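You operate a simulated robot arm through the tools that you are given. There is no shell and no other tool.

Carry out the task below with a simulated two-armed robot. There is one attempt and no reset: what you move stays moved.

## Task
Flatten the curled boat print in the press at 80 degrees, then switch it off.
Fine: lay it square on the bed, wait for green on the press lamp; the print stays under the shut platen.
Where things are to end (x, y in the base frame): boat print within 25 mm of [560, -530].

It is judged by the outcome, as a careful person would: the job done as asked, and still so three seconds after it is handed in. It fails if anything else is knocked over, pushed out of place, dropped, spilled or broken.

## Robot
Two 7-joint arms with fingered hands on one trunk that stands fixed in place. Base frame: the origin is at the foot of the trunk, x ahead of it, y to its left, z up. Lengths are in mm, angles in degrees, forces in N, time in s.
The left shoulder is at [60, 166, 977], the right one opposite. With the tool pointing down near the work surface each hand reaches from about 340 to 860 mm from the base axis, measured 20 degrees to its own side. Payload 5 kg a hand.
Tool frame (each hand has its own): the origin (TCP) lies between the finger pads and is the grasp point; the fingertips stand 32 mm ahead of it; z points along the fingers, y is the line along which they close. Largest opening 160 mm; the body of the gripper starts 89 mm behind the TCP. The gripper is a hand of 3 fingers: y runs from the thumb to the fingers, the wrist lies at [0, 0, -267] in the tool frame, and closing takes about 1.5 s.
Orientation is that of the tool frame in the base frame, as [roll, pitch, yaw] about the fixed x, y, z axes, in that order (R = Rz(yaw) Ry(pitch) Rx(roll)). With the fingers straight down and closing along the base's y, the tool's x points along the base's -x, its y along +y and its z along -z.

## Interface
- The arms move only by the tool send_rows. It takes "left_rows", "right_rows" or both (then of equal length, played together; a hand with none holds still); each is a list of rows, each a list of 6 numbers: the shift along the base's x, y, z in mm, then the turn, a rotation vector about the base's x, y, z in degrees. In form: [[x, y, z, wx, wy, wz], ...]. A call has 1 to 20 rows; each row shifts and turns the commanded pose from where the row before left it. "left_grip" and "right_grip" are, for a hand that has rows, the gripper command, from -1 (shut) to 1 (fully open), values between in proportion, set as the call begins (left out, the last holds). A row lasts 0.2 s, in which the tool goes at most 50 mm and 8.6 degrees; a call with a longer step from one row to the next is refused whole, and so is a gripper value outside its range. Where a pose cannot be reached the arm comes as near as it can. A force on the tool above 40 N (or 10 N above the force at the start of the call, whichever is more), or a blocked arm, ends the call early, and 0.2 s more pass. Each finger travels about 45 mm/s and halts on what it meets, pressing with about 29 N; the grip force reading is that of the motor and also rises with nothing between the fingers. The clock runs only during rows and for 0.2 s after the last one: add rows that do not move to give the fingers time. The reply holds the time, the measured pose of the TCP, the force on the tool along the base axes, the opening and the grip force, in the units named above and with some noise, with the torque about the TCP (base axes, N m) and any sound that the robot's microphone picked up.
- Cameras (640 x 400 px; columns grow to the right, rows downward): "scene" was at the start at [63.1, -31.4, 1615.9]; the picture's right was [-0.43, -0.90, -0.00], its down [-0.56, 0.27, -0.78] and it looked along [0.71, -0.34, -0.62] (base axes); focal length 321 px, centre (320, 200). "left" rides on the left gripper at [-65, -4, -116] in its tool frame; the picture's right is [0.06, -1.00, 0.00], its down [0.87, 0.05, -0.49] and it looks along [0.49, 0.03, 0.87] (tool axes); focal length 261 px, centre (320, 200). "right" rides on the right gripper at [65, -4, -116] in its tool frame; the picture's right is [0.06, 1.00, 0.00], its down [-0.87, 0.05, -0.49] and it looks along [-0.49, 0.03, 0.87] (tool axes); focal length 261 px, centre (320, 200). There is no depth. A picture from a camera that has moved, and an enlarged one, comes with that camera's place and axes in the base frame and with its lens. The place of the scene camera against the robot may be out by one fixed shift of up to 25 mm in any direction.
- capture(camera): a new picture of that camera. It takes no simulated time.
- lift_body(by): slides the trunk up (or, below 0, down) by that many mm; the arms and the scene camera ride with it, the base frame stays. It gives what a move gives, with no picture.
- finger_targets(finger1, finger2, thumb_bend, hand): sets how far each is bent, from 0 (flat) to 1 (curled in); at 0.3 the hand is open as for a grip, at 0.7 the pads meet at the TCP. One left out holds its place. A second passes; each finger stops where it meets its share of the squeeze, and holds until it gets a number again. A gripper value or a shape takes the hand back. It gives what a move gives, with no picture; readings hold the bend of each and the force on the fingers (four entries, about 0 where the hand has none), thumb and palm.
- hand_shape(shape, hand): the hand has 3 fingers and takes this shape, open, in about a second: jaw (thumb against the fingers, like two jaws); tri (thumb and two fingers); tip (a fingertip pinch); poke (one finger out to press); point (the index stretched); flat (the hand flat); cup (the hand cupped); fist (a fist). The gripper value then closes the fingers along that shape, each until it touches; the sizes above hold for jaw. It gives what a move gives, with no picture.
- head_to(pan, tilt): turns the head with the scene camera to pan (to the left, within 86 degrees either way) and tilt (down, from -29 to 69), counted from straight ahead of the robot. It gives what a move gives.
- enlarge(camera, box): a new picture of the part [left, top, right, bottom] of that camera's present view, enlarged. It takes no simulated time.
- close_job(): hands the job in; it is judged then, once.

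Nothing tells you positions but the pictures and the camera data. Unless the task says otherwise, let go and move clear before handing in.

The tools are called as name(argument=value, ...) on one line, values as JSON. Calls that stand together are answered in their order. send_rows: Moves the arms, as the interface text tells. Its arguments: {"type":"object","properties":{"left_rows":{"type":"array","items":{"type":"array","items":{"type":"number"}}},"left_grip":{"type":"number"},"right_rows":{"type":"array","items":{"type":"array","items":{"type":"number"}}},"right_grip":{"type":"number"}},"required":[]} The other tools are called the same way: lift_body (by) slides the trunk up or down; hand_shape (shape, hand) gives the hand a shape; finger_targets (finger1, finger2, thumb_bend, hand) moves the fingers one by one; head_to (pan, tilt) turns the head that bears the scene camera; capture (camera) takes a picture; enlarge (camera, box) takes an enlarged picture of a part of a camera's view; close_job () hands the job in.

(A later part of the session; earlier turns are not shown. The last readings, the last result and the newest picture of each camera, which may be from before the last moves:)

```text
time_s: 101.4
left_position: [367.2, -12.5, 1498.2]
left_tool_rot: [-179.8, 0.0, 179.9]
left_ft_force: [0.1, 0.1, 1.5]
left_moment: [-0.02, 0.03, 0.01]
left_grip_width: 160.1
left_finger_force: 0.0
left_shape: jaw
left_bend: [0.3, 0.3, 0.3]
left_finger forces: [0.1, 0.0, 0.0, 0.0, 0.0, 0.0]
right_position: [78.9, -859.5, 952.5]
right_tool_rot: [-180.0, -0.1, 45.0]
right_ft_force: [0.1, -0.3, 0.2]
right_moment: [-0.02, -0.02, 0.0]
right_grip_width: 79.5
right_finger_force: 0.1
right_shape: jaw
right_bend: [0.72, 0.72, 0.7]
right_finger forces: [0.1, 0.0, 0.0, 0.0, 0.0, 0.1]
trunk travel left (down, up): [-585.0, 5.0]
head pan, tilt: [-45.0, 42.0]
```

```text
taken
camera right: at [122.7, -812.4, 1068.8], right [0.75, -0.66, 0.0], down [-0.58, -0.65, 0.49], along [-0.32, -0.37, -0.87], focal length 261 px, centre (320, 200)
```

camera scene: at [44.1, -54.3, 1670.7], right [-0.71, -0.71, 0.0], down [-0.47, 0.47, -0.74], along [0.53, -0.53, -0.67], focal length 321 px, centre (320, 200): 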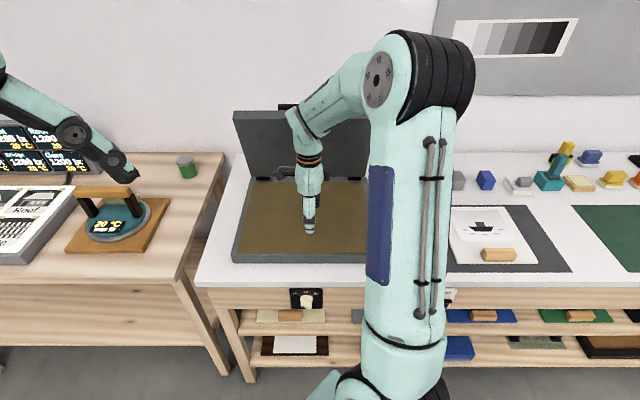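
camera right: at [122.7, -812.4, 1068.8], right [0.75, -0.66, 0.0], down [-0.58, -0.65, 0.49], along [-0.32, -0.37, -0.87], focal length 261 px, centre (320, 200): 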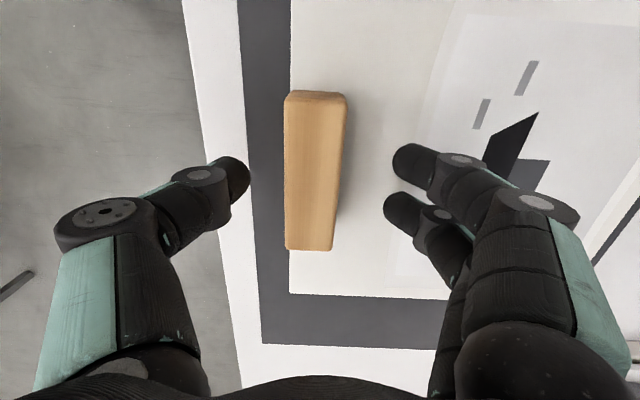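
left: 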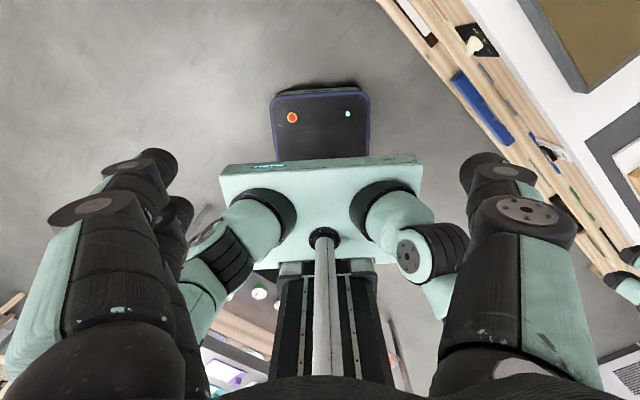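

The block sits well between thumb and fingers. I'll lower 2 mm more and close the jaws on the handle.

send_rows(right_rows=[[0, 0, -2, 0, 0, 0], [0, 0, 0, 0, 0, 0]])

send_rows(right_rows=[[0, 0, 0, 0, 0, 0], [0, 0, 0, 0, 0, 0], [0, 0, 0, 0, 0, 0], [0, 0, 0, 0, 0, 0], [0, 0, 0, 0, 0, 0], [0, 0, 0, 0, 0, 0], [0, 0, 0, 0, 0, 0]], right_grip=-1)

capture(camera="right")

```text
time_s: 102.0
left_position: [366.3, -13.5, 1496.8]
left_tool_rot: [-179.9, -0.1, 179.9]
left_ft_force: [0.9, -0.4, 0.2]
left_moment: [-0.01, 0.01, -0.03]
left_grip_width: 159.9
left_finger_force: 0.1
left_shape: jaw
left_bend: [0.3, 0.3, 0.3]
left_finger forces: [0.0, 0.0, 0.0, 0.0, 0.0, 0.0]
right_position: [79.0, -859.4, 951.9]
right_tool_rot: [180.0, -0.1, 45.0]
right_ft_force: [-0.8, -0.3, 0.3]
right_moment: [-0.02, -0.02, 0.0]
right_grip_width: 79.3
right_finger_force: 0.0
right_shape: jaw
right_bend: [0.72, 0.72, 0.7]
right_finger forces: [0.1, 0.0, 0.0, 0.0, 0.0, 0.0]
trunk travel left (down, up): [-585.0, 5.0]
head pan, tilt: [-45.0, 42.0]
```

```text
time_s: 103.6
left_position: [367.5, -13.8, 1497.8]
left_tool_rot: [-179.9, 0.0, 179.9]
left_ft_force: [-0.7, 0.7, 0.6]
left_moment: [0.01, -0.01, -0.01]
left_grip_width: 160.1
left_finger_force: 0.0
left_shape: jaw
left_bend: [0.3, 0.3, 0.3]
left_finger forces: [0.0, 0.1, 0.1, 0.0, 0.0, 0.0]
right_position: [78.6, -859.1, 952.2]
right_tool_rot: [180.0, 0.0, 45.0]
right_ft_force: [0.1, -0.1, -0.3]
right_moment: [0.01, -0.01, 0.01]
right_grip_width: 24.4
right_finger_force: 28.8
right_shape: jaw
right_bend: [0.72, 0.72, 0.7]
right_finger forces: [12.9, 12.9, 0.0, 0.1, 26.0, 0.1]
trunk travel left (down, up): [-585.0, 5.0]
head pan, tilt: [-45.0, 42.0]
```

```text
taken
camera right: at [122.7, -812.7, 1067.3], right [0.75, -0.66, 0.0], down [-0.58, -0.65, 0.49], along [-0.32, -0.37, -0.87], focal length 261 px, centre (320, 200)
```

right: 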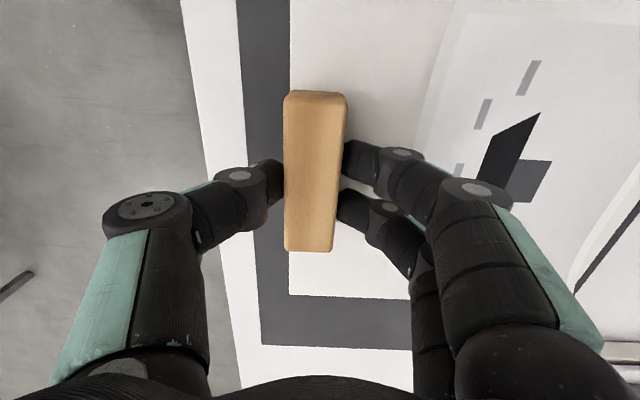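

The jaws hold the handle firmly (about 26 N on each side). Now a small test lift of 8 mm to see whether the board comes along.

send_rows(right_rows=[[0, 0, 2, 0, 0, 0], [0, 0, 2, 0, 0, 0], [0, 0, 2, 0, 0, 0], [0, 0, 2, 0, 0, 0], [0, 0, 0, 0, 0, 0], [0, 0, 0, 0, 0, 0]])

capture(camera="right")

enlarge(camera="scene", box=[440, 190, 600, 290])

```text
time_s: 105.0
left_position: [365.8, -13.1, 1497.2]
left_tool_rot: [-179.9, 0.0, 179.9]
left_ft_force: [0.1, -0.8, 0.0]
left_moment: [-0.02, 0.01, -0.01]
left_grip_width: 160.0
left_finger_force: 0.1
left_shape: jaw
left_bend: [0.3, 0.3, 0.3]
left_finger forces: [0.1, 0.1, 0.0, 0.0, 0.0, 0.0]
right_position: [79.7, -860.1, 961.1]
right_tool_rot: [179.9, -0.1, 45.1]
right_ft_force: [-0.3, -1.0, -2.5]
right_moment: [0.07, 0.1, -0.01]
right_grip_width: 24.4
right_finger_force: 28.7
right_shape: jaw
right_bend: [0.72, 0.72, 0.7]
right_finger forces: [13.5, 13.5, 0.0, 0.0, 26.8, 0.1]
trunk travel left (down, up): [-585.0, 5.0]
head pan, tilt: [-45.0, 42.0]
```

```text
taken
camera right: at [123.1, -813.4, 1075.2], right [0.75, -0.66, 0.0], down [-0.58, -0.65, 0.49], along [-0.32, -0.37, -0.87], focal length 261 px, centre (320, 200)
```

right: 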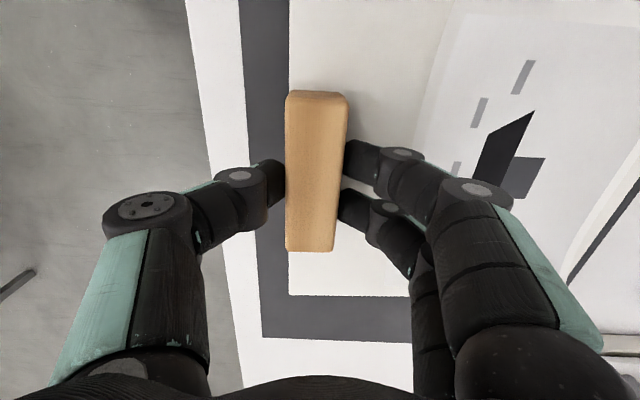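

```text
4.00 times, centred on (520, 240) of scene
camera zoom: at [44.6, -54.2, 1670.7], right [-0.71, -0.71, 0.0], down [-0.47, 0.47, -0.74], along [0.53, -0.53, -0.67], focal length 1282 px, centre (-480, 40)
```

zoom: 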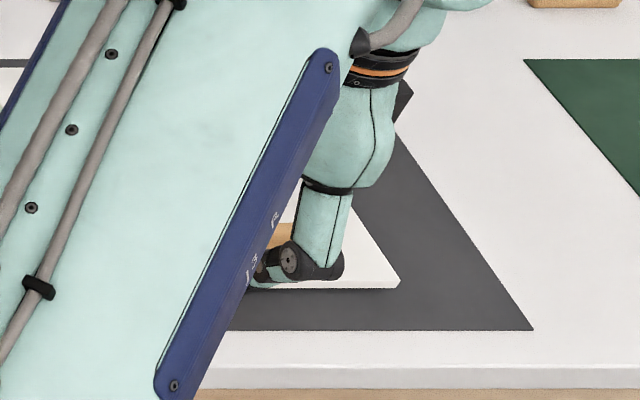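

The board lifts together with the handle: the mat stays behind while board and sheet move with the hand. I'll raise it further and check that it stays level.

send_rows(right_rows=[[0, 0, 4, 0, 0, 0], [0, 0, 6, 0, 0, 0], [0, 0, 8, 0, 0, 0], [0, 0, 8, 0, 0, 0], [0, 0, 8, 0, 0, 0], [0, 0, 8, 0, 0, 0], [0, 0, 5, 0, 0, 0], [0, 0, 0, 0, 0, 0], [0, 0, 0, 0, 0, 0]])

capture(camera="right")

enlarge(camera="scene", box=[420, 150, 600, 290])

```text
time_s: 107.0
left_position: [366.9, -12.7, 1496.7]
left_tool_rot: [-180.0, -0.1, 179.9]
left_ft_force: [-0.1, 0.3, 0.0]
left_moment: [0.02, 0.02, -0.03]
left_grip_width: 159.9
left_finger_force: 0.1
left_shape: jaw
left_bend: [0.3, 0.3, 0.3]
left_finger forces: [0.0, 0.0, 0.0, 0.0, 0.0, 0.0]
right_position: [77.9, -858.9, 1007.0]
right_tool_rot: [180.0, -0.2, 45.2]
right_ft_force: [-0.1, -0.5, -2.9]
right_moment: [0.2, 0.2, 0.01]
right_grip_width: 24.3
right_finger_force: 28.9
right_shape: jaw
right_bend: [0.71, 0.71, 0.71]
right_finger forces: [14.0, 14.2, 0.1, 0.1, 27.9, 0.1]
trunk travel left (down, up): [-585.0, 5.0]
head pan, tilt: [-45.0, 42.0]
```

```text
taken
camera right: at [121.2, -812.6, 1121.7], right [0.75, -0.66, 0.0], down [-0.58, -0.65, 0.49], along [-0.32, -0.37, -0.87], focal length 261 px, centre (320, 200)
```

right: 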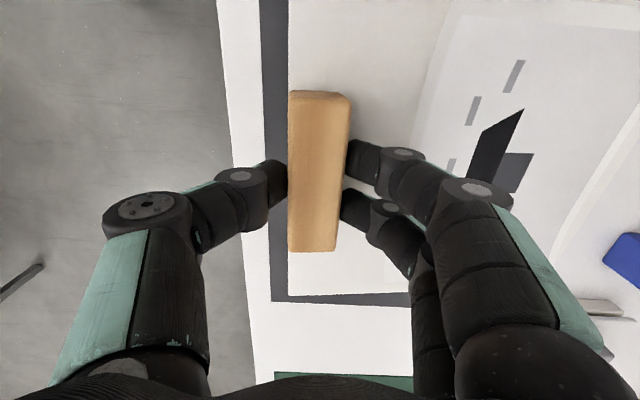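

```text
2.86 times, centred on (510, 220) of scene
camera zoom: at [44.6, -54.2, 1670.7], right [-0.71, -0.71, 0.0], down [-0.47, 0.47, -0.74], along [0.53, -0.53, -0.67], focal length 916 px, centre (-223, 143)
```

zoom: 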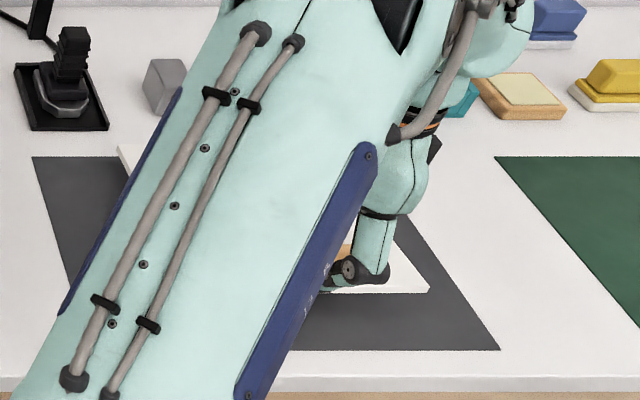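

The print is airborne with slight forward droop (about 0.28 N·m at the grip). I'll hold still a moment and see whether it creeps.

send_rows(right_rows=[[0, 0, 0, 0, 0, 0], [0, 0, 0, 0, 0, 0], [0, 0, 0, 0, 0, 0], [0, 0, 0, 0, 0, 0], [0, 0, 0, 0, 0, 0], [0, 0, 0, 0, 0, 0], [0, 0, 0, 0, 0, 0], [0, 0, 0, 0, 0, 0], [0, 0, 0, 0, 0, 0], [0, 0, 0, 0, 0, 0]])

capture(camera="right")

```text
time_s: 109.2
left_position: [365.8, -13.9, 1497.5]
left_tool_rot: [-179.8, 0.0, 180.0]
left_ft_force: [0.0, 0.4, -0.1]
left_moment: [-0.01, 0.02, 0.0]
left_grip_width: 159.7
left_finger_force: 0.0
left_shape: jaw
left_bend: [0.3, 0.3, 0.3]
left_finger forces: [0.0, 0.0, 0.0, 0.1, 0.0, 0.0]
right_position: [76.7, -860.0, 1005.9]
right_tool_rot: [180.0, -0.2, 45.1]
right_ft_force: [0.4, -0.3, -2.6]
right_moment: [0.17, 0.15, -0.02]
right_grip_width: 24.2
right_finger_force: 28.6
right_shape: jaw
right_bend: [0.71, 0.71, 0.71]
right_finger forces: [14.0, 14.2, 0.0, 0.0, 28.0, 0.0]
trunk travel left (down, up): [-585.0, 5.0]
head pan, tilt: [-45.0, 42.0]
```

```text
taken
camera right: at [121.2, -812.6, 1121.6], right [0.75, -0.66, 0.0], down [-0.58, -0.65, 0.49], along [-0.32, -0.37, -0.87], focal length 261 px, centre (320, 200)
```

right: 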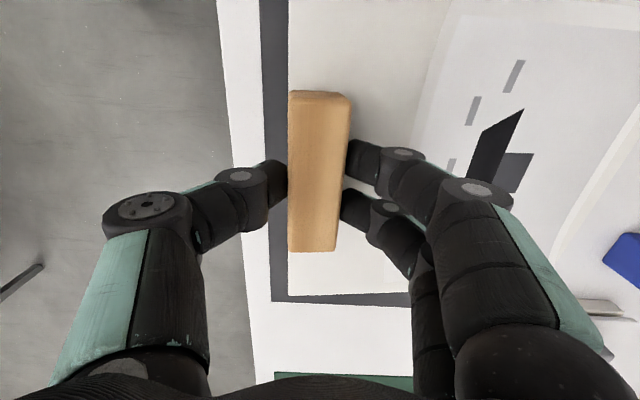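

The hold is stable, with about 5° of droop. I'll raise it another ~55 mm, tilt the hand 5° to bring the board level, and then carry it smoothly left toward the press.

send_rows(right_rows=[[0, 0, 5, 0, 0, 0], [0, 0, 8, -0.7, -0.7, 0], [0, 0, 8, -0.7, -0.7, 0], [0, 0, 8, -0.7, -0.7, 0], [0, 0, 8, -0.7, -0.7, 0], [0, 0, 8, -0.7, -0.7, 0], [0, 0, 5, -0.3, -0.3, 0], [0, 0, 4, 0, 0, 0], [0, 0, 0, 0, 0, 0]])

capture(camera="right")

capture(camera="scene")

```text
time_s: 111.2
left_position: [367.5, -12.9, 1496.6]
left_tool_rot: [-179.9, 0.0, 179.9]
left_ft_force: [-0.1, 0.0, -0.1]
left_moment: [0.01, 0.04, 0.01]
left_grip_width: 160.0
left_finger_force: 0.0
left_shape: jaw
left_bend: [0.3, 0.3, 0.3]
left_finger forces: [0.1, 0.0, 0.1, 0.0, 0.0, 0.1]
right_position: [78.3, -860.4, 1060.4]
right_tool_rot: [174.6, -0.2, 45.2]
right_ft_force: [-0.6, 0.4, -2.3]
right_moment: [0.17, 0.19, 0.04]
right_grip_width: 24.2
right_finger_force: 29.5
right_shape: jaw
right_bend: [0.71, 0.71, 0.71]
right_finger forces: [13.9, 14.1, 0.1, 0.0, 28.1, 0.0]
trunk travel left (down, up): [-585.0, 5.0]
head pan, tilt: [-45.0, 42.0]
```

```text
taken
camera right: at [114.9, -805.6, 1175.2], right [0.75, -0.66, 0.09], down [-0.61, -0.62, 0.49], along [-0.27, -0.43, -0.87], focal length 261 px, centre (320, 200)
```

right: 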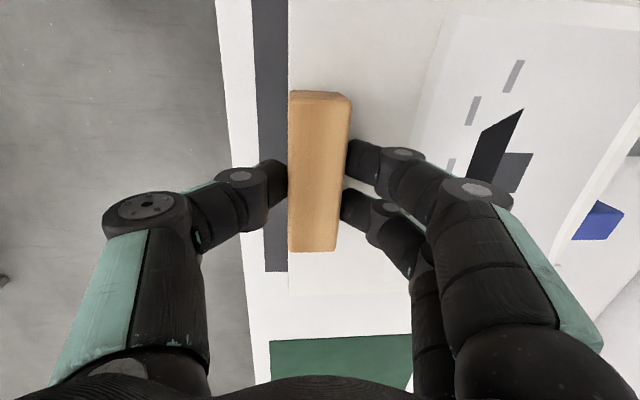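

```text
taken
camera scene: at [44.7, -54.3, 1670.7], right [-0.71, -0.71, 0.0], down [-0.47, 0.47, -0.74], along [0.53, -0.53, -0.67], focal length 321 px, centre (320, 200)
```

scene: 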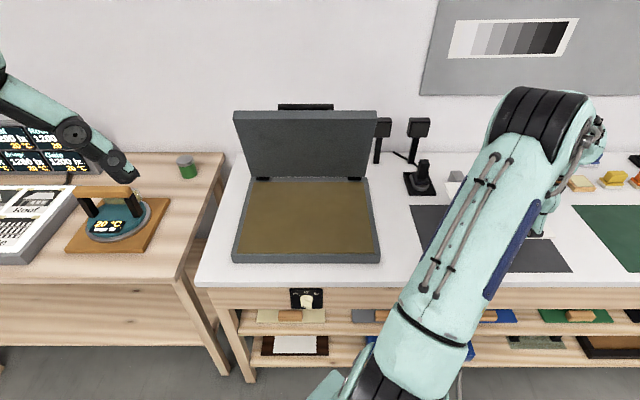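

Level and steady. Now carrying it left in two stages at z≈1060.

send_rows(right_rows=[[8, 8, 0, 0, 0, 0], [15, 15.5, 0, 0, 0, 0], [22, 22.5, 0, 0, 0, 0], [23, 23.5, 0, 0, 0, 0], [23, 23.5, 0, 0, 0, 0], [23, 23.5, 0, 0, 0, 0], [23, 23.5, 0, 0, 0, 0], [23, 23.5, 0, 0, 0, 0], [23, 23.5, 0, 0, 0, 0], [18, 18.5, 0, 0, 0, 0], [9, 9, 0, 0, 0, 0], [0, 0, 0, 0, 0, 0]])

capture(camera="scene")

capture(camera="right")

```text
time_s: 113.8
left_position: [366.9, -12.5, 1496.5]
left_tool_rot: [-179.9, 0.0, 179.9]
left_ft_force: [-0.1, -0.4, 0.0]
left_moment: [0.01, 0.01, 0.0]
left_grip_width: 160.0
left_finger_force: 0.0
left_shape: jaw
left_bend: [0.3, 0.3, 0.3]
left_finger forces: [0.0, 0.1, 0.0, 0.0, 0.0, 0.1]
right_position: [290.1, -644.8, 1062.4]
right_tool_rot: [174.7, -0.1, 45.0]
right_ft_force: [0.0, -0.7, -3.3]
right_moment: [0.21, 0.22, -0.02]
right_grip_width: 24.2
right_finger_force: 28.7
right_shape: jaw
right_bend: [0.71, 0.71, 0.71]
right_finger forces: [14.1, 14.1, 0.0, 0.0, 28.1, 0.0]
trunk travel left (down, up): [-585.0, 5.0]
head pan, tilt: [-45.0, 42.0]
```

```text
taken
camera scene: at [44.5, -54.0, 1670.7], right [-0.71, -0.71, 0.0], down [-0.47, 0.47, -0.74], along [0.53, -0.53, -0.67], focal length 321 px, centre (320, 200)
```

scene: 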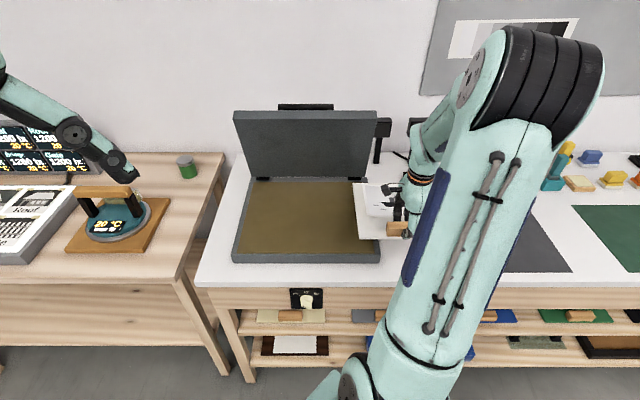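

```text
taken
camera right: at [326.4, -590.2, 1177.1], right [0.75, -0.66, 0.09], down [-0.61, -0.62, 0.49], along [-0.27, -0.43, -0.87], focal length 261 px, centre (320, 200)
```

right: 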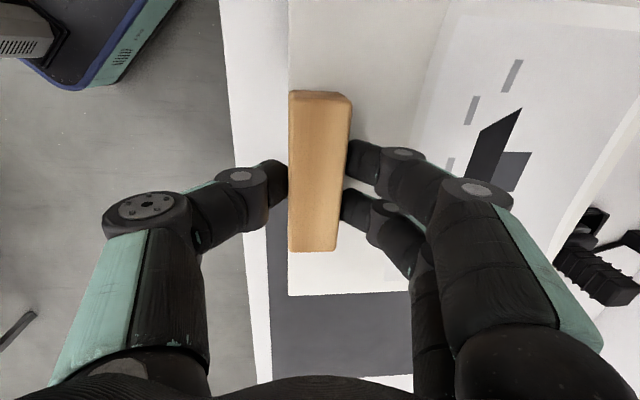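

The board travels well and clears everything. Continuing the second half to above the bed.

send_rows(right_rows=[[8, 8, 0, 0, 0, 0], [15, 15.5, 0, 0, 0, 0], [22, 22.5, 0, 0, 0, 0], [22, 22.5, 0, 0, 0, 0], [22, 22.5, 0, 0, 0, 0], [22, 22.5, 0, 0, 0, 0], [22, 22.5, 0, 0, 0, 0], [22, 22.5, 0, 0, 0, 0], [18, 18.5, 0, 0, 0, 0], [10, 11, 0, 0, 0, 0], [6.3, 6.8, 0, 0, 0, 0], [0, 0, 0, 0, 0, 0]])

capture(camera="scene")

capture(camera="right")

enlarge(camera="scene", box=[220, 90, 420, 270])

```text
time_s: 116.4
left_position: [366.9, -13.5, 1496.8]
left_tool_rot: [-179.9, 0.0, 179.9]
left_ft_force: [-0.5, 0.1, 0.1]
left_moment: [0.02, 0.0, -0.02]
left_grip_width: 159.9
left_finger_force: 0.0
left_shape: jaw
left_bend: [0.3, 0.3, 0.3]
left_finger forces: [0.1, 0.0, 0.0, 0.0, 0.1, 0.0]
right_position: [478.9, -452.5, 1060.4]
right_tool_rot: [174.6, 0.0, 45.1]
right_ft_force: [0.3, -0.1, -2.4]
right_moment: [0.16, 0.2, -0.03]
right_grip_width: 24.1
right_finger_force: 29.3
right_shape: jaw
right_bend: [0.71, 0.71, 0.71]
right_finger forces: [13.8, 14.0, 0.0, 0.0, 27.7, 0.1]
trunk travel left (down, up): [-585.0, 5.0]
head pan, tilt: [-45.0, 42.0]
```

```text
taken
camera scene: at [44.7, -54.1, 1670.7], right [-0.71, -0.71, 0.0], down [-0.47, 0.47, -0.74], along [0.53, -0.53, -0.67], focal length 321 px, centre (320, 200)
```

scene: 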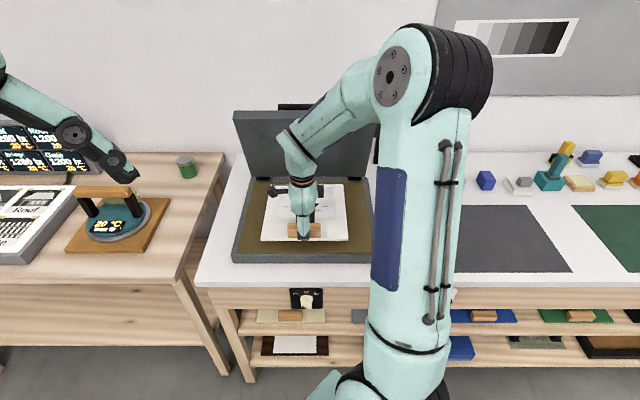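

```text
taken
camera right: at [514.7, -396.7, 1175.2], right [0.75, -0.66, 0.09], down [-0.61, -0.62, 0.49], along [-0.27, -0.43, -0.87], focal length 261 px, centre (320, 200)
```

right: 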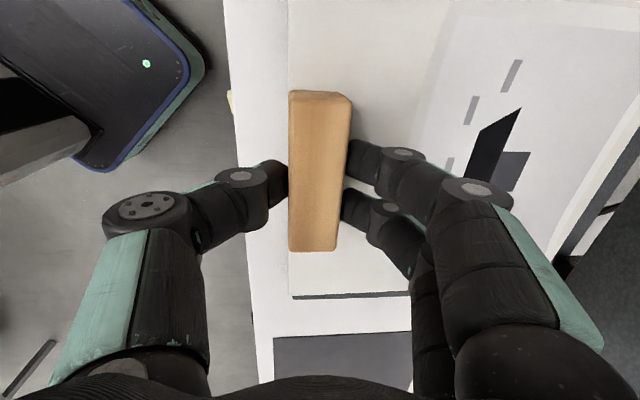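

```text
2.22 times, centred on (320, 180) of scene
camera zoom: at [44.7, -54.1, 1670.7], right [-0.71, -0.71, 0.0], down [-0.47, 0.47, -0.74], along [0.53, -0.53, -0.67], focal length 712 px, centre (320, 244)
```

zoom: 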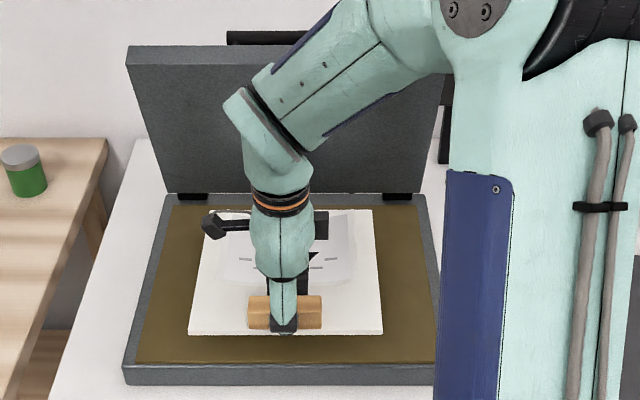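

The board hovers square above the bed. I'll lower it to just above contact and check alignment.

send_rows(right_rows=[[0, 0, -6, 0, 0, 0], [0, 0, -8, 0, 0, 0], [0, 0, -8, 0, 0, 0], [0, 0, -8, 0, 0, 0], [0, 0, -6, 0, 0, 0], [0, 0, -4, 0, 0, 0], [0, 0, 0, 0, 0, 0], [0, 0, 0, 0, 0, 0]])

capture(camera="right")

enlarge(camera="scene", box=[220, 150, 400, 270])

```text
time_s: 118.2
left_position: [366.4, -12.8, 1497.7]
left_tool_rot: [-179.9, -0.1, 179.9]
left_ft_force: [-0.5, 0.2, 0.5]
left_moment: [0.02, -0.03, 0.03]
left_grip_width: 159.7
left_finger_force: 0.1
left_shape: jaw
left_bend: [0.3, 0.3, 0.3]
left_finger forces: [0.0, 0.0, 0.0, 0.0, 0.0, 0.0]
right_position: [478.7, -451.9, 1020.4]
right_tool_rot: [174.8, -0.1, 45.1]
right_ft_force: [0.1, 0.7, -3.1]
right_moment: [0.2, 0.2, 0.02]
right_grip_width: 24.1
right_finger_force: 29.0
right_shape: jaw
right_bend: [0.71, 0.71, 0.71]
right_finger forces: [13.9, 14.0, 0.0, 0.0, 27.8, 0.0]
trunk travel left (down, up): [-585.0, 5.0]
head pan, tilt: [-45.0, 42.0]
```

```text
taken
camera right: at [515.1, -396.6, 1135.5], right [0.75, -0.66, 0.09], down [-0.61, -0.62, 0.49], along [-0.27, -0.43, -0.87], focal length 261 px, centre (320, 200)
```

right: 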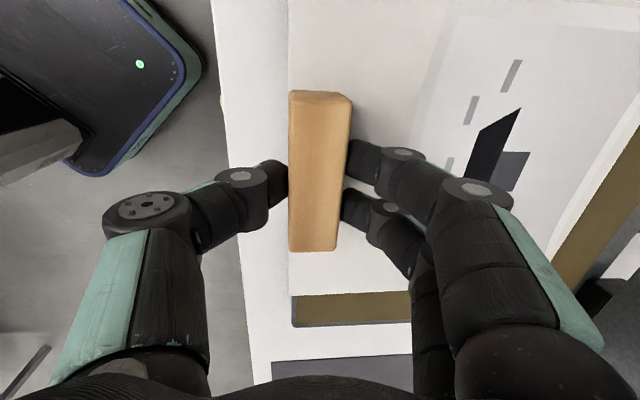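

```text
3.33 times, centred on (310, 210) of scene
camera zoom: at [44.9, -53.9, 1670.7], right [-0.71, -0.71, 0.0], down [-0.47, 0.47, -0.74], along [0.53, -0.53, -0.67], focal length 1069 px, centre (353, 167)
```

zoom: 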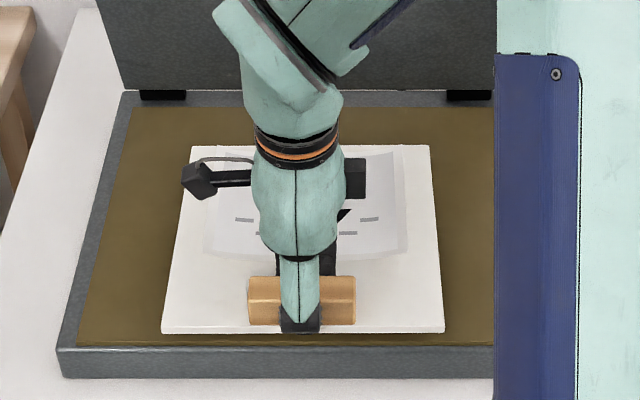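

Alignment looks good (board centre at about u=−20, w=763). Lowering to touch the bed.

send_rows(right_rows=[[0, 0, -4, 0, 0, 0], [0, 0, -3, 0, 0, 0], [0, 0, -2, 0, 0, 0], [0, 0, 0, 0, 0, 0]])

send_rows(right_rows=[[0, 0, -2, 0, 0, 0], [0, 0, -1, 0, 0, 0], [0, 0, 0, 0, 0, 0]])

send_rows(right_rows=[[0, 0, -2, 0, 0, 0], [0, 0, 0, 0, 0, 0]])

```text
time_s: 119.2
left_position: [367.5, -13.9, 1497.2]
left_tool_rot: [-179.8, 0.0, 179.9]
left_ft_force: [-0.7, -0.6, -0.3]
left_moment: [0.03, 0.02, -0.02]
left_grip_width: 159.9
left_finger_force: 0.1
left_shape: jaw
left_bend: [0.3, 0.3, 0.3]
left_finger forces: [0.0, 0.0, 0.1, 0.0, 0.1, 0.0]
right_position: [478.7, -450.4, 1011.1]
right_tool_rot: [174.6, -0.1, 45.1]
right_ft_force: [0.0, -0.1, -2.5]
right_moment: [0.17, 0.23, 0.05]
right_grip_width: 24.2
right_finger_force: 28.6
right_shape: jaw
right_bend: [0.71, 0.71, 0.71]
right_finger forces: [13.8, 14.1, 0.0, 0.0, 27.7, 0.0]
trunk travel left (down, up): [-585.0, 5.0]
head pan, tilt: [-45.0, 42.0]
```

```text
time_s: 120.0
left_position: [367.3, -12.6, 1497.6]
left_tool_rot: [-179.8, 0.0, 179.9]
left_ft_force: [0.3, -0.6, -0.6]
left_moment: [-0.01, 0.0, 0.0]
left_grip_width: 160.1
left_finger_force: 0.1
left_shape: jaw
left_bend: [0.3, 0.3, 0.3]
left_finger forces: [0.0, 0.0, 0.0, 0.0, 0.0, 0.0]
right_position: [478.9, -452.0, 1006.5]
right_tool_rot: [174.7, -0.1, 45.1]
right_ft_force: [-0.2, 0.1, -2.2]
right_moment: [0.2, 0.19, -0.04]
right_grip_width: 24.2
right_finger_force: 28.5
right_shape: jaw
right_bend: [0.71, 0.71, 0.71]
right_finger forces: [13.8, 14.0, 0.1, 0.0, 27.8, 0.0]
trunk travel left (down, up): [-585.0, 5.0]
head pan, tilt: [-45.0, 42.0]
```

```text
time_s: 120.6
left_position: [366.9, -12.7, 1497.4]
left_tool_rot: [-179.9, 0.0, 179.9]
left_ft_force: [0.8, 0.8, 0.2]
left_moment: [0.02, 0.0, -0.02]
left_grip_width: 159.9
left_finger_force: 0.0
left_shape: jaw
left_bend: [0.3, 0.3, 0.3]
left_finger forces: [0.0, 0.1, 0.0, 0.0, 0.0, 0.0]
right_position: [479.3, -452.3, 1006.0]
right_tool_rot: [174.6, -0.1, 45.2]
right_ft_force: [-0.7, 0.3, -2.5]
right_moment: [0.18, 0.21, 0.0]
right_grip_width: 24.3
right_finger_force: 29.2
right_shape: jaw
right_bend: [0.71, 0.71, 0.71]
right_finger forces: [13.7, 14.0, 0.0, 0.0, 27.7, 0.0]
trunk travel left (down, up): [-585.0, 5.0]
head pan, tilt: [-45.0, 42.0]
```

Still hanging free at about 1006. I continue in 1.5–2 mm steps until the weight comes off.

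send_rows(right_rows=[[0, 0, -2, 0, 0, 0], [0, 0, 0, 0, 0, 0]])

send_rows(right_rows=[[0, 0, -2, 0, 0, 0], [0, 0, 0, 0, 0, 0]])

send_rows(right_rows=[[0, 0, -1.5, 0, 0, 0], [0, 0, 0, 0, 0, 0]])

enlarge(camera="scene", box=[220, 150, 400, 270])

```text
time_s: 121.2
left_position: [366.2, -12.8, 1496.8]
left_tool_rot: [-180.0, 0.0, 180.0]
left_ft_force: [0.1, -0.3, 0.2]
left_moment: [-0.04, 0.0, -0.01]
left_grip_width: 160.0
left_finger_force: 0.1
left_shape: jaw
left_bend: [0.3, 0.3, 0.3]
left_finger forces: [0.0, 0.0, 0.1, 0.0, 0.0, 0.1]
right_position: [477.8, -452.2, 1004.4]
right_tool_rot: [174.5, -0.1, 45.1]
right_ft_force: [-1.8, -0.1, -2.7]
right_moment: [0.16, 0.16, 0.01]
right_grip_width: 24.2
right_finger_force: 28.5
right_shape: jaw
right_bend: [0.71, 0.71, 0.71]
right_finger forces: [13.9, 14.0, 0.0, 0.0, 27.7, 0.0]
trunk travel left (down, up): [-585.0, 5.0]
head pan, tilt: [-45.0, 42.0]
```

```text
time_s: 121.8
left_position: [365.8, -12.7, 1497.1]
left_tool_rot: [-179.9, -0.1, 179.9]
left_ft_force: [0.3, -0.6, -0.1]
left_moment: [0.0, -0.01, -0.01]
left_grip_width: 159.9
left_finger_force: 0.1
left_shape: jaw
left_bend: [0.3, 0.3, 0.3]
left_finger forces: [0.1, 0.1, 0.0, 0.0, 0.1, 0.1]
right_position: [477.5, -451.7, 1002.8]
right_tool_rot: [174.7, -0.1, 45.1]
right_ft_force: [0.4, 0.9, -1.9]
right_moment: [0.13, 0.08, 0.03]
right_grip_width: 24.1
right_finger_force: 29.0
right_shape: jaw
right_bend: [0.71, 0.71, 0.71]
right_finger forces: [13.6, 13.9, 0.1, 0.1, 27.4, 0.0]
trunk travel left (down, up): [-585.0, 5.0]
head pan, tilt: [-45.0, 42.0]
```

```text
time_s: 122.4
left_position: [366.0, -12.9, 1497.3]
left_tool_rot: [-179.8, 0.0, 179.9]
left_ft_force: [-0.6, 0.0, -1.6]
left_moment: [-0.02, 0.0, -0.03]
left_grip_width: 159.8
left_finger_force: 0.1
left_shape: jaw
left_bend: [0.3, 0.3, 0.3]
left_finger forces: [0.0, 0.0, 0.0, 0.1, 0.0, 0.1]
right_position: [478.3, -452.8, 1000.5]
right_tool_rot: [174.7, -0.1, 45.0]
right_ft_force: [-0.4, 0.3, -2.4]
right_moment: [0.09, 0.04, 0.03]
right_grip_width: 24.2
right_finger_force: 29.2
right_shape: jaw
right_bend: [0.71, 0.71, 0.71]
right_finger forces: [13.4, 13.6, 0.0, 0.0, 27.2, 0.0]
trunk travel left (down, up): [-585.0, 5.0]
head pan, tilt: [-45.0, 42.0]
```

```text
3.33 times, centred on (310, 210) of scene
camera zoom: at [44.8, -53.9, 1670.7], right [-0.71, -0.71, 0.0], down [-0.47, 0.47, -0.74], along [0.53, -0.53, -0.67], focal length 1069 px, centre (353, 167)
```

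zoom: 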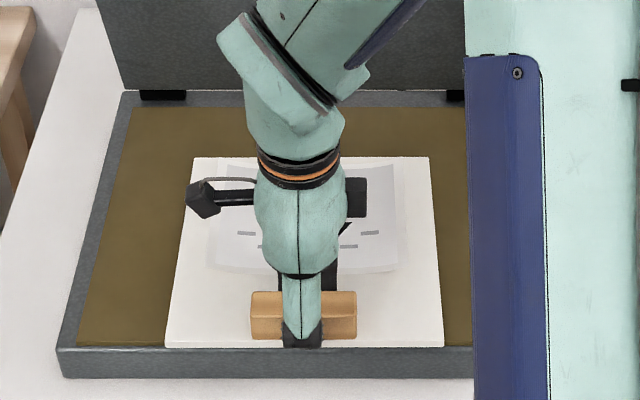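

The far edge has touched (moment falling). A few more small steps until the near side rests too.

send_rows(right_rows=[[0, 0, -1.5, 0, 0, 0], [0, 0, 0, 0, 0, 0]])

send_rows(right_rows=[[0, 0, -1.5, 0, 0, 0], [0, 0, 0, 0, 0, 0]])

send_rows(right_rows=[[0, 0, -1.5, 0, 0, 0], [0, 0, 0, 0, 0, 0]])

capture(camera="right")

```text
time_s: 123.0
left_position: [366.8, -14.1, 1496.4]
left_tool_rot: [-180.0, 0.1, 179.8]
left_ft_force: [0.1, 0.6, -0.2]
left_moment: [0.01, -0.01, 0.03]
left_grip_width: 159.8
left_finger_force: 0.1
left_shape: jaw
left_bend: [0.3, 0.3, 0.3]
left_finger forces: [0.0, 0.0, 0.1, 0.0, 0.0, 0.0]
right_position: [478.0, -452.9, 999.3]
right_tool_rot: [174.6, 0.0, 45.1]
right_ft_force: [-0.7, -0.1, -2.2]
right_moment: [0.1, 0.02, 0.0]
right_grip_width: 24.3
right_finger_force: 29.5
right_shape: jaw
right_bend: [0.71, 0.71, 0.71]
right_finger forces: [13.3, 13.6, 0.0, 0.0, 27.0, 0.1]
trunk travel left (down, up): [-585.0, 5.0]
head pan, tilt: [-45.0, 42.0]
```

```text
time_s: 123.6
left_position: [366.7, -12.9, 1496.7]
left_tool_rot: [-179.9, 0.0, 179.9]
left_ft_force: [0.0, -0.3, 0.3]
left_moment: [-0.01, -0.01, 0.0]
left_grip_width: 159.9
left_finger_force: 0.0
left_shape: jaw
left_bend: [0.3, 0.3, 0.3]
left_finger forces: [0.1, 0.0, 0.1, 0.1, 0.1, 0.0]
right_position: [478.5, -453.2, 999.6]
right_tool_rot: [174.7, -0.2, 45.0]
right_ft_force: [-1.2, -0.7, 5.2]
right_moment: [0.05, 0.1, 0.02]
right_grip_width: 24.1
right_finger_force: 29.3
right_shape: jaw
right_bend: [0.71, 0.71, 0.71]
right_finger forces: [13.9, 14.0, 0.1, 0.0, 28.7, 0.0]
trunk travel left (down, up): [-585.0, 5.0]
head pan, tilt: [-45.0, 42.0]
```

```text
time_s: 124.2
left_position: [366.1, -10.9, 1497.5]
left_tool_rot: [-179.9, 0.2, 179.9]
left_ft_force: [0.1, -0.1, -0.7]
left_moment: [-0.01, -0.01, -0.03]
left_grip_width: 159.7
left_finger_force: 0.2
left_shape: jaw
left_bend: [0.3, 0.3, 0.3]
left_finger forces: [0.0, 0.0, 0.0, 0.0, 0.0, 0.1]
right_position: [478.6, -451.5, 999.3]
right_tool_rot: [174.6, -0.2, 45.1]
right_ft_force: [-2.3, -0.8, 15.9]
right_moment: [0.06, 0.11, 0.03]
right_grip_width: 24.5
right_finger_force: 28.9
right_shape: jaw
right_bend: [0.71, 0.71, 0.71]
right_finger forces: [15.4, 15.4, 0.0, 0.1, 32.1, 0.0]
trunk travel left (down, up): [-585.0, 5.0]
head pan, tilt: [-45.0, 42.0]
```

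```text
taken
camera right: at [514.2, -397.2, 1113.7], right [0.75, -0.66, 0.1], down [-0.61, -0.62, 0.49], along [-0.26, -0.43, -0.87], focal length 261 px, centre (320, 200)
```

right: 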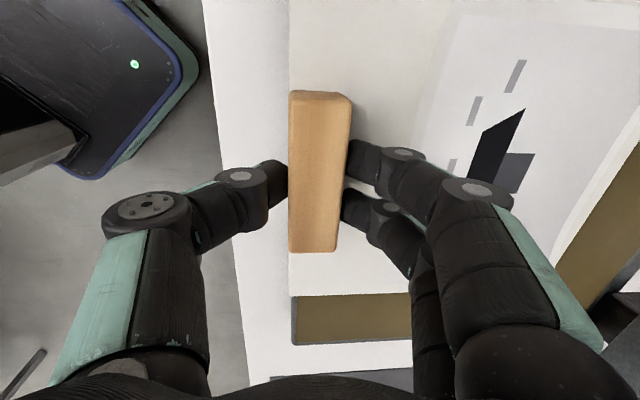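

The board now rests flat on the bed. I'll ease the downward pressure and open the jaws.

send_rows(right_rows=[[0, 0, 1.5, 0, 0, 0], [0, 0, 1.5, 0, 0, 0], [0, 0, 0, 0, 0, 0]])

send_rows(right_rows=[[0, 0, 0, 0, 0, 0], [0, 0, 0, 0, 0, 0], [0, 0, 0, 0, 0, 0], [0, 0, 0, 0, 0, 0], [0, 0, 0, 0, 0, 0], [0, 0, 0, 0, 0, 0]], right_grip=0.1)

capture(camera="right")

```text
time_s: 125.0
left_position: [366.0, -12.3, 1498.3]
left_tool_rot: [-179.9, 0.0, 180.0]
left_ft_force: [0.3, 0.2, 0.4]
left_moment: [0.02, 0.0, -0.01]
left_grip_width: 159.9
left_finger_force: 0.0
left_shape: jaw
left_bend: [0.3, 0.3, 0.3]
left_finger forces: [0.0, 0.1, 0.0, 0.0, 0.1, 0.0]
right_position: [478.4, -450.3, 999.6]
right_tool_rot: [174.9, -0.1, 45.1]
right_ft_force: [0.2, -0.4, -1.9]
right_moment: [0.03, 0.06, -0.01]
right_grip_width: 24.4
right_finger_force: 29.1
right_shape: jaw
right_bend: [0.71, 0.71, 0.71]
right_finger forces: [14.5, 14.2, 0.1, 0.0, 28.9, 0.0]
trunk travel left (down, up): [-585.0, 5.0]
head pan, tilt: [-45.0, 42.0]
```

```text
time_s: 126.4
left_position: [366.9, -13.4, 1496.5]
left_tool_rot: [-179.9, 0.0, 179.9]
left_ft_force: [0.0, 0.2, -0.9]
left_moment: [-0.01, -0.01, 0.0]
left_grip_width: 160.2
left_finger_force: 0.1
left_shape: jaw
left_bend: [0.3, 0.3, 0.3]
left_finger forces: [0.1, 0.0, 0.1, 0.1, 0.1, 0.1]
right_position: [478.0, -451.3, 999.9]
right_tool_rot: [174.6, -0.1, 45.1]
right_ft_force: [0.6, 0.4, 1.2]
right_moment: [-0.01, 0.02, 0.01]
right_grip_width: 87.4
right_finger_force: 0.0
right_shape: jaw
right_bend: [0.72, 0.72, 0.7]
right_finger forces: [0.1, 0.1, 0.0, 0.0, 0.0, 0.0]
trunk travel left (down, up): [-585.0, 5.0]
head pan, tilt: [-45.0, 42.0]
```

```text
taken
camera right: at [514.8, -396.6, 1115.2], right [0.75, -0.66, 0.09], down [-0.61, -0.62, 0.49], along [-0.27, -0.43, -0.87], focal length 261 px, centre (320, 200)
```

right: 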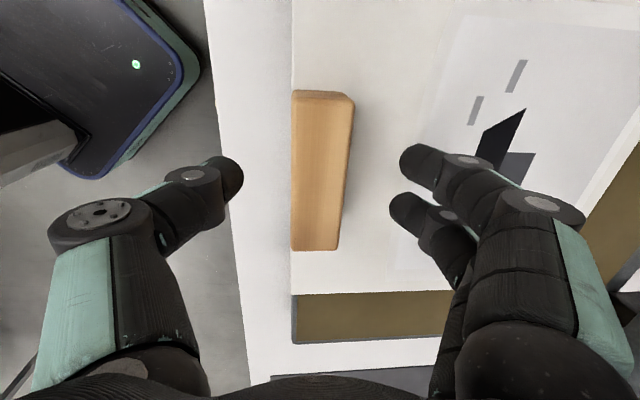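

Released cleanly. I'll raise the hand straight up and view the placement.

send_rows(right_rows=[[0, 0, 8, 0, 0, 0], [0, 0, 14, 0, 0, 0], [0, 0, 20, 0, 0, 0], [0, 0, 25, 0, 0, 0], [0, 0, 25, 0, 0, 0], [0, 0, 20, 0, 0, 0], [0, 0, 0, 0, 0, 0]])

send_rows(right_rows=[[-15, -20, 5, 0.6, 0.6, 0], [-20, -25, 5, 0.8, 0.8, 0], [-20, -25, 5, 0.8, 0.8, 0], [-20, -25, 5, 0.8, 0.8, 0], [-20, -25, 5, 0.8, 0.8, 0], [-20, -25, 0, 0, 0, 0], [-20, -25, 0, 0, 0, 0], [-20, -25, 0, 0, 0, 0], [0, 0, 0, 0, 0, 0]])

capture(camera="scene")

enlarge(camera="scene", box=[220, 90, 400, 270])

capture(camera="right")

```text
time_s: 128.0
left_position: [366.7, -13.5, 1496.8]
left_tool_rot: [-179.9, 0.1, 179.9]
left_ft_force: [-0.4, 0.1, 0.8]
left_moment: [-0.01, 0.0, 0.0]
left_grip_width: 159.8
left_finger_force: 0.1
left_shape: jaw
left_bend: [0.3, 0.3, 0.3]
left_finger forces: [0.0, 0.0, 0.1, 0.1, 0.0, 0.0]
right_position: [476.4, -452.0, 1112.5]
right_tool_rot: [174.6, -0.1, 45.1]
right_ft_force: [0.2, 1.1, 0.4]
right_moment: [-0.01, -0.03, -0.01]
right_grip_width: 87.6
right_finger_force: 0.1
right_shape: jaw
right_bend: [0.72, 0.72, 0.7]
right_finger forces: [0.0, 0.0, 0.0, 0.1, 0.1, 0.0]
trunk travel left (down, up): [-585.0, 5.0]
head pan, tilt: [-45.0, 42.0]
```

```text
time_s: 130.0
left_position: [366.5, -12.2, 1496.9]
left_tool_rot: [-179.9, 0.0, 180.0]
left_ft_force: [0.7, 0.7, 0.2]
left_moment: [-0.03, -0.03, -0.02]
left_grip_width: 159.9
left_finger_force: 0.1
left_shape: jaw
left_bend: [0.3, 0.3, 0.3]
left_finger forces: [0.1, 0.0, 0.0, 0.0, 0.0, 0.0]
right_position: [323.3, -645.2, 1136.2]
right_tool_rot: [179.9, 0.0, 45.1]
right_ft_force: [0.3, 0.0, -0.5]
right_moment: [-0.01, -0.01, 0.0]
right_grip_width: 87.4
right_finger_force: 0.1
right_shape: jaw
right_bend: [0.72, 0.72, 0.7]
right_finger forces: [0.0, 0.0, 0.0, 0.1, 0.0, 0.0]
trunk travel left (down, up): [-585.0, 5.0]
head pan, tilt: [-45.0, 42.0]
```

```text
taken
camera scene: at [44.7, -53.2, 1670.8], right [-0.71, -0.71, 0.0], down [-0.47, 0.47, -0.74], along [0.53, -0.53, -0.67], focal length 321 px, centre (320, 200)
```

scene: 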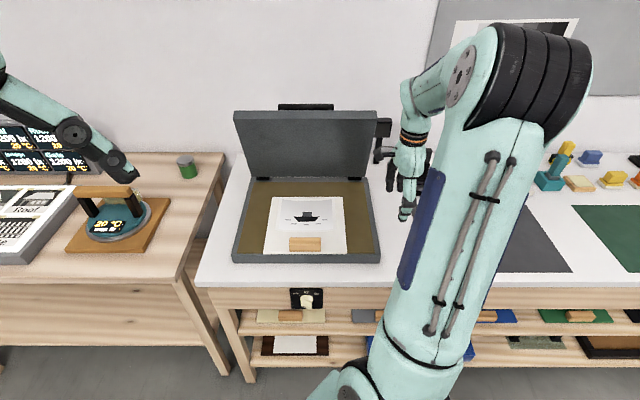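

```text
2.22 times, centred on (310, 180) of scene
camera zoom: at [44.7, -53.2, 1670.8], right [-0.71, -0.71, 0.0], down [-0.47, 0.47, -0.74], along [0.53, -0.53, -0.67], focal length 712 px, centre (342, 244)
```

zoom: 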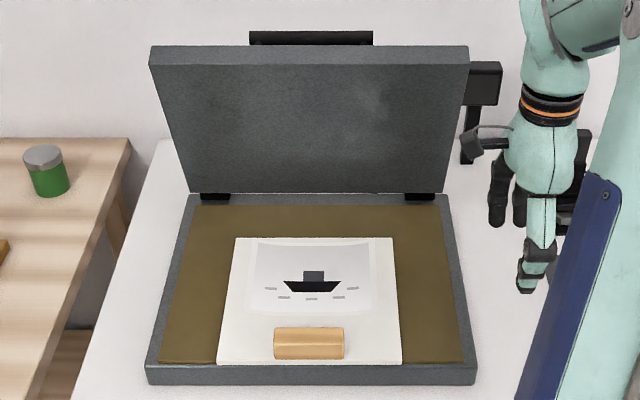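

```text
taken
camera right: at [367.1, -597.8, 1252.8], right [0.75, -0.66, 0.0], down [-0.58, -0.65, 0.49], along [-0.32, -0.37, -0.87], focal length 261 px, centre (320, 200)
```

right: 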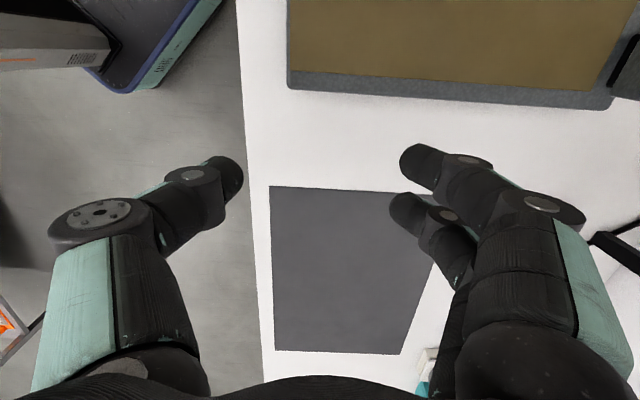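

The print sits square on the bed, centred side to side, its near edge flush with the pad. Next the lid: it leans forward with a black bar handle behind its top edge. I'll raise the right hand, open it fully and tilt it 45° forward so the fingers can go over the top behind the bar.

send_rows(right_rows=[[0, 0, 20, -4, -4, 0], [0, 0, 25, -5, -5, 0], [0, 0, 25, -5, -5, 0], [0, 0, 25, -5, -5, 0], [0, 0, 25, -5, -5, 0], [0, 0, 25, -5, -5, 0], [0, 0, 20, -2.8, -2.8, 0], [0, 0, 0, 0, 0, 0]], right_grip=1)

send_rows(right_rows=[[20, 3.5, 3, 0, 0, 0], [29, 5, 3, 0, 0, 0], [31, 5.3, 3, 0, 0, 0], [31, 5.3, 3, 0, 0, 0], [31, 5.3, 3, 0, 0, 0], [31, 5.3, 3, 0, 0, 0], [31, 5.3, 2, 0, 0, 0], [31, 5.3, 0, 0, 0, 0], [31, 5.3, 0, 0, 0, 0], [20, 3.5, 0, 0, 0, 0], [12, 2.1, 0, 0, 0, 0], [0, 0, 0, 0, 0, 0]])

capture(camera="scene")

capture(camera="right")

```text
time_s: 131.8
left_position: [366.3, -12.8, 1497.2]
left_tool_rot: [-179.9, -0.1, 180.0]
left_ft_force: [-0.3, 0.3, 0.6]
left_moment: [0.02, 0.02, -0.01]
left_grip_width: 159.8
left_finger_force: 0.0
left_shape: jaw
left_bend: [0.3, 0.3, 0.3]
left_finger forces: [0.0, 0.1, 0.0, 0.0, 0.0, 0.0]
right_position: [324.9, -644.8, 1304.6]
right_tool_rot: [135.0, -0.1, 45.4]
right_ft_force: [-0.9, -0.6, 0.3]
right_moment: [0.03, -0.01, -0.01]
right_grip_width: 159.9
right_finger_force: 0.1
right_shape: jaw
right_bend: [0.3, 0.3, 0.3]
right_finger forces: [0.1, 0.1, 0.0, 0.1, 0.1, 0.0]
trunk travel left (down, up): [-585.0, 5.0]
head pan, tilt: [-45.0, 42.0]
```

```text
time_s: 134.4
left_position: [365.8, -12.5, 1496.8]
left_tool_rot: [-180.0, 0.0, 179.8]
left_ft_force: [0.9, 0.3, 0.8]
left_moment: [0.03, -0.01, 0.0]
left_grip_width: 159.8
left_finger_force: 0.0
left_shape: jaw
left_bend: [0.3, 0.3, 0.3]
left_finger forces: [0.1, 0.0, 0.0, 0.0, 0.1, 0.1]
right_position: [620.6, -594.8, 1320.7]
right_tool_rot: [135.0, 0.1, 45.1]
right_ft_force: [-0.3, -1.0, 0.0]
right_moment: [0.02, -0.01, -0.01]
right_grip_width: 160.0
right_finger_force: 0.1
right_shape: jaw
right_bend: [0.3, 0.3, 0.3]
right_finger forces: [0.0, 0.0, 0.0, 0.0, 0.0, 0.1]
trunk travel left (down, up): [-585.0, 5.0]
head pan, tilt: [-45.0, 42.0]
```

```text
taken
camera scene: at [44.3, -53.7, 1670.8], right [-0.71, -0.71, 0.0], down [-0.47, 0.47, -0.74], along [0.53, -0.53, -0.67], focal length 321 px, centre (320, 200)
```

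scene: 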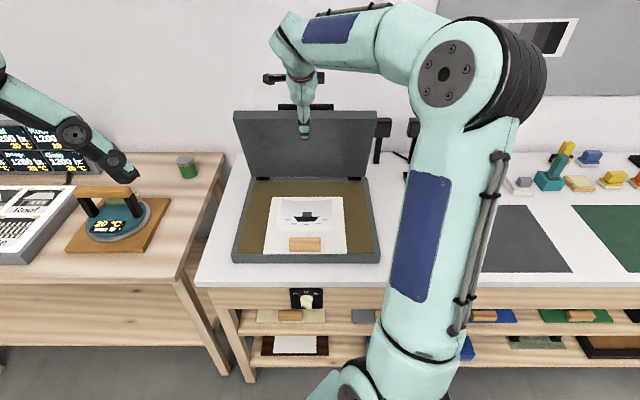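

```text
taken
camera right: at [607.7, -490.7, 1398.9], right [0.54, -0.45, 0.71], down [-0.83, -0.4, 0.39], along [0.11, -0.8, -0.59], focal length 261 px, centre (320, 200)
```

right: 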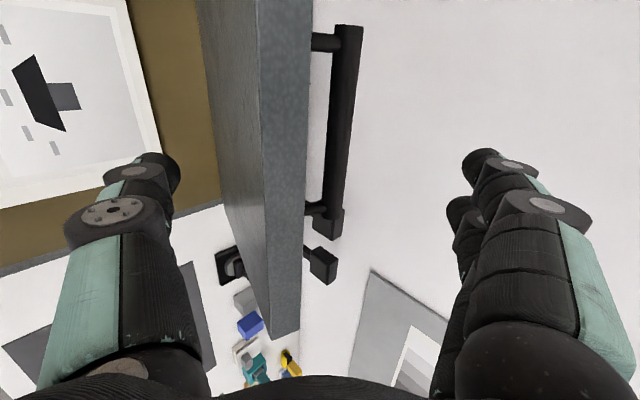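

The wrist camera shows the bar clearly: centre about w=934, z=1266, u −97…56, standing off behind the lid's top. I'll lower the open hand over the lid edge so the fingers pass behind the bar and the thumb stays in front.

send_rows(right_rows=[[5, -5, -17.3, 0, 0, 0], [5, -5, -17.3, 0, 0, 0], [5, -5, -17.3, 0, 0, 0], [0, 0, 0, 0, 0, 0]])

capture(camera="right")

enlarge(camera="scene", box=[220, 60, 400, 180])

```text
time_s: 135.4
left_position: [366.4, -11.9, 1498.0]
left_tool_rot: [-179.8, 0.0, 179.9]
left_ft_force: [0.4, -1.3, -0.5]
left_moment: [0.01, -0.01, -0.01]
left_grip_width: 159.9
left_finger_force: 0.1
left_shape: jaw
left_bend: [0.3, 0.3, 0.3]
left_finger forces: [0.1, 0.0, 0.0, 0.1, 0.0, 0.1]
right_position: [635.9, -610.7, 1270.9]
right_tool_rot: [135.1, 0.1, 45.2]
right_ft_force: [0.0, 0.5, 1.2]
right_moment: [0.04, 0.03, 0.01]
right_grip_width: 159.9
right_finger_force: 0.0
right_shape: jaw
right_bend: [0.3, 0.3, 0.3]
right_finger forces: [0.1, 0.1, 0.0, 0.0, 0.0, 0.0]
trunk travel left (down, up): [-585.0, 5.0]
head pan, tilt: [-45.0, 42.0]
```

```text
taken
camera right: at [622.3, -506.0, 1348.9], right [0.54, -0.45, 0.71], down [-0.83, -0.4, 0.39], along [0.11, -0.8, -0.59], focal length 261 px, centre (320, 200)
```

right: 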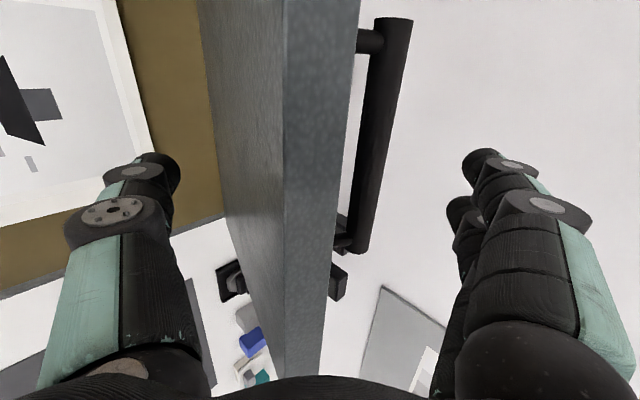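

```text
3.33 times, centred on (310, 120) of scene
camera zoom: at [44.3, -53.4, 1670.8], right [-0.71, -0.71, 0.0], down [-0.47, 0.47, -0.74], along [0.53, -0.53, -0.67], focal length 1069 px, centre (353, 467)
```

zoom: 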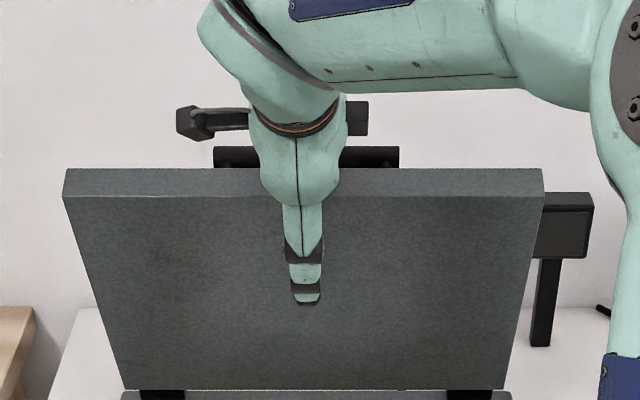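

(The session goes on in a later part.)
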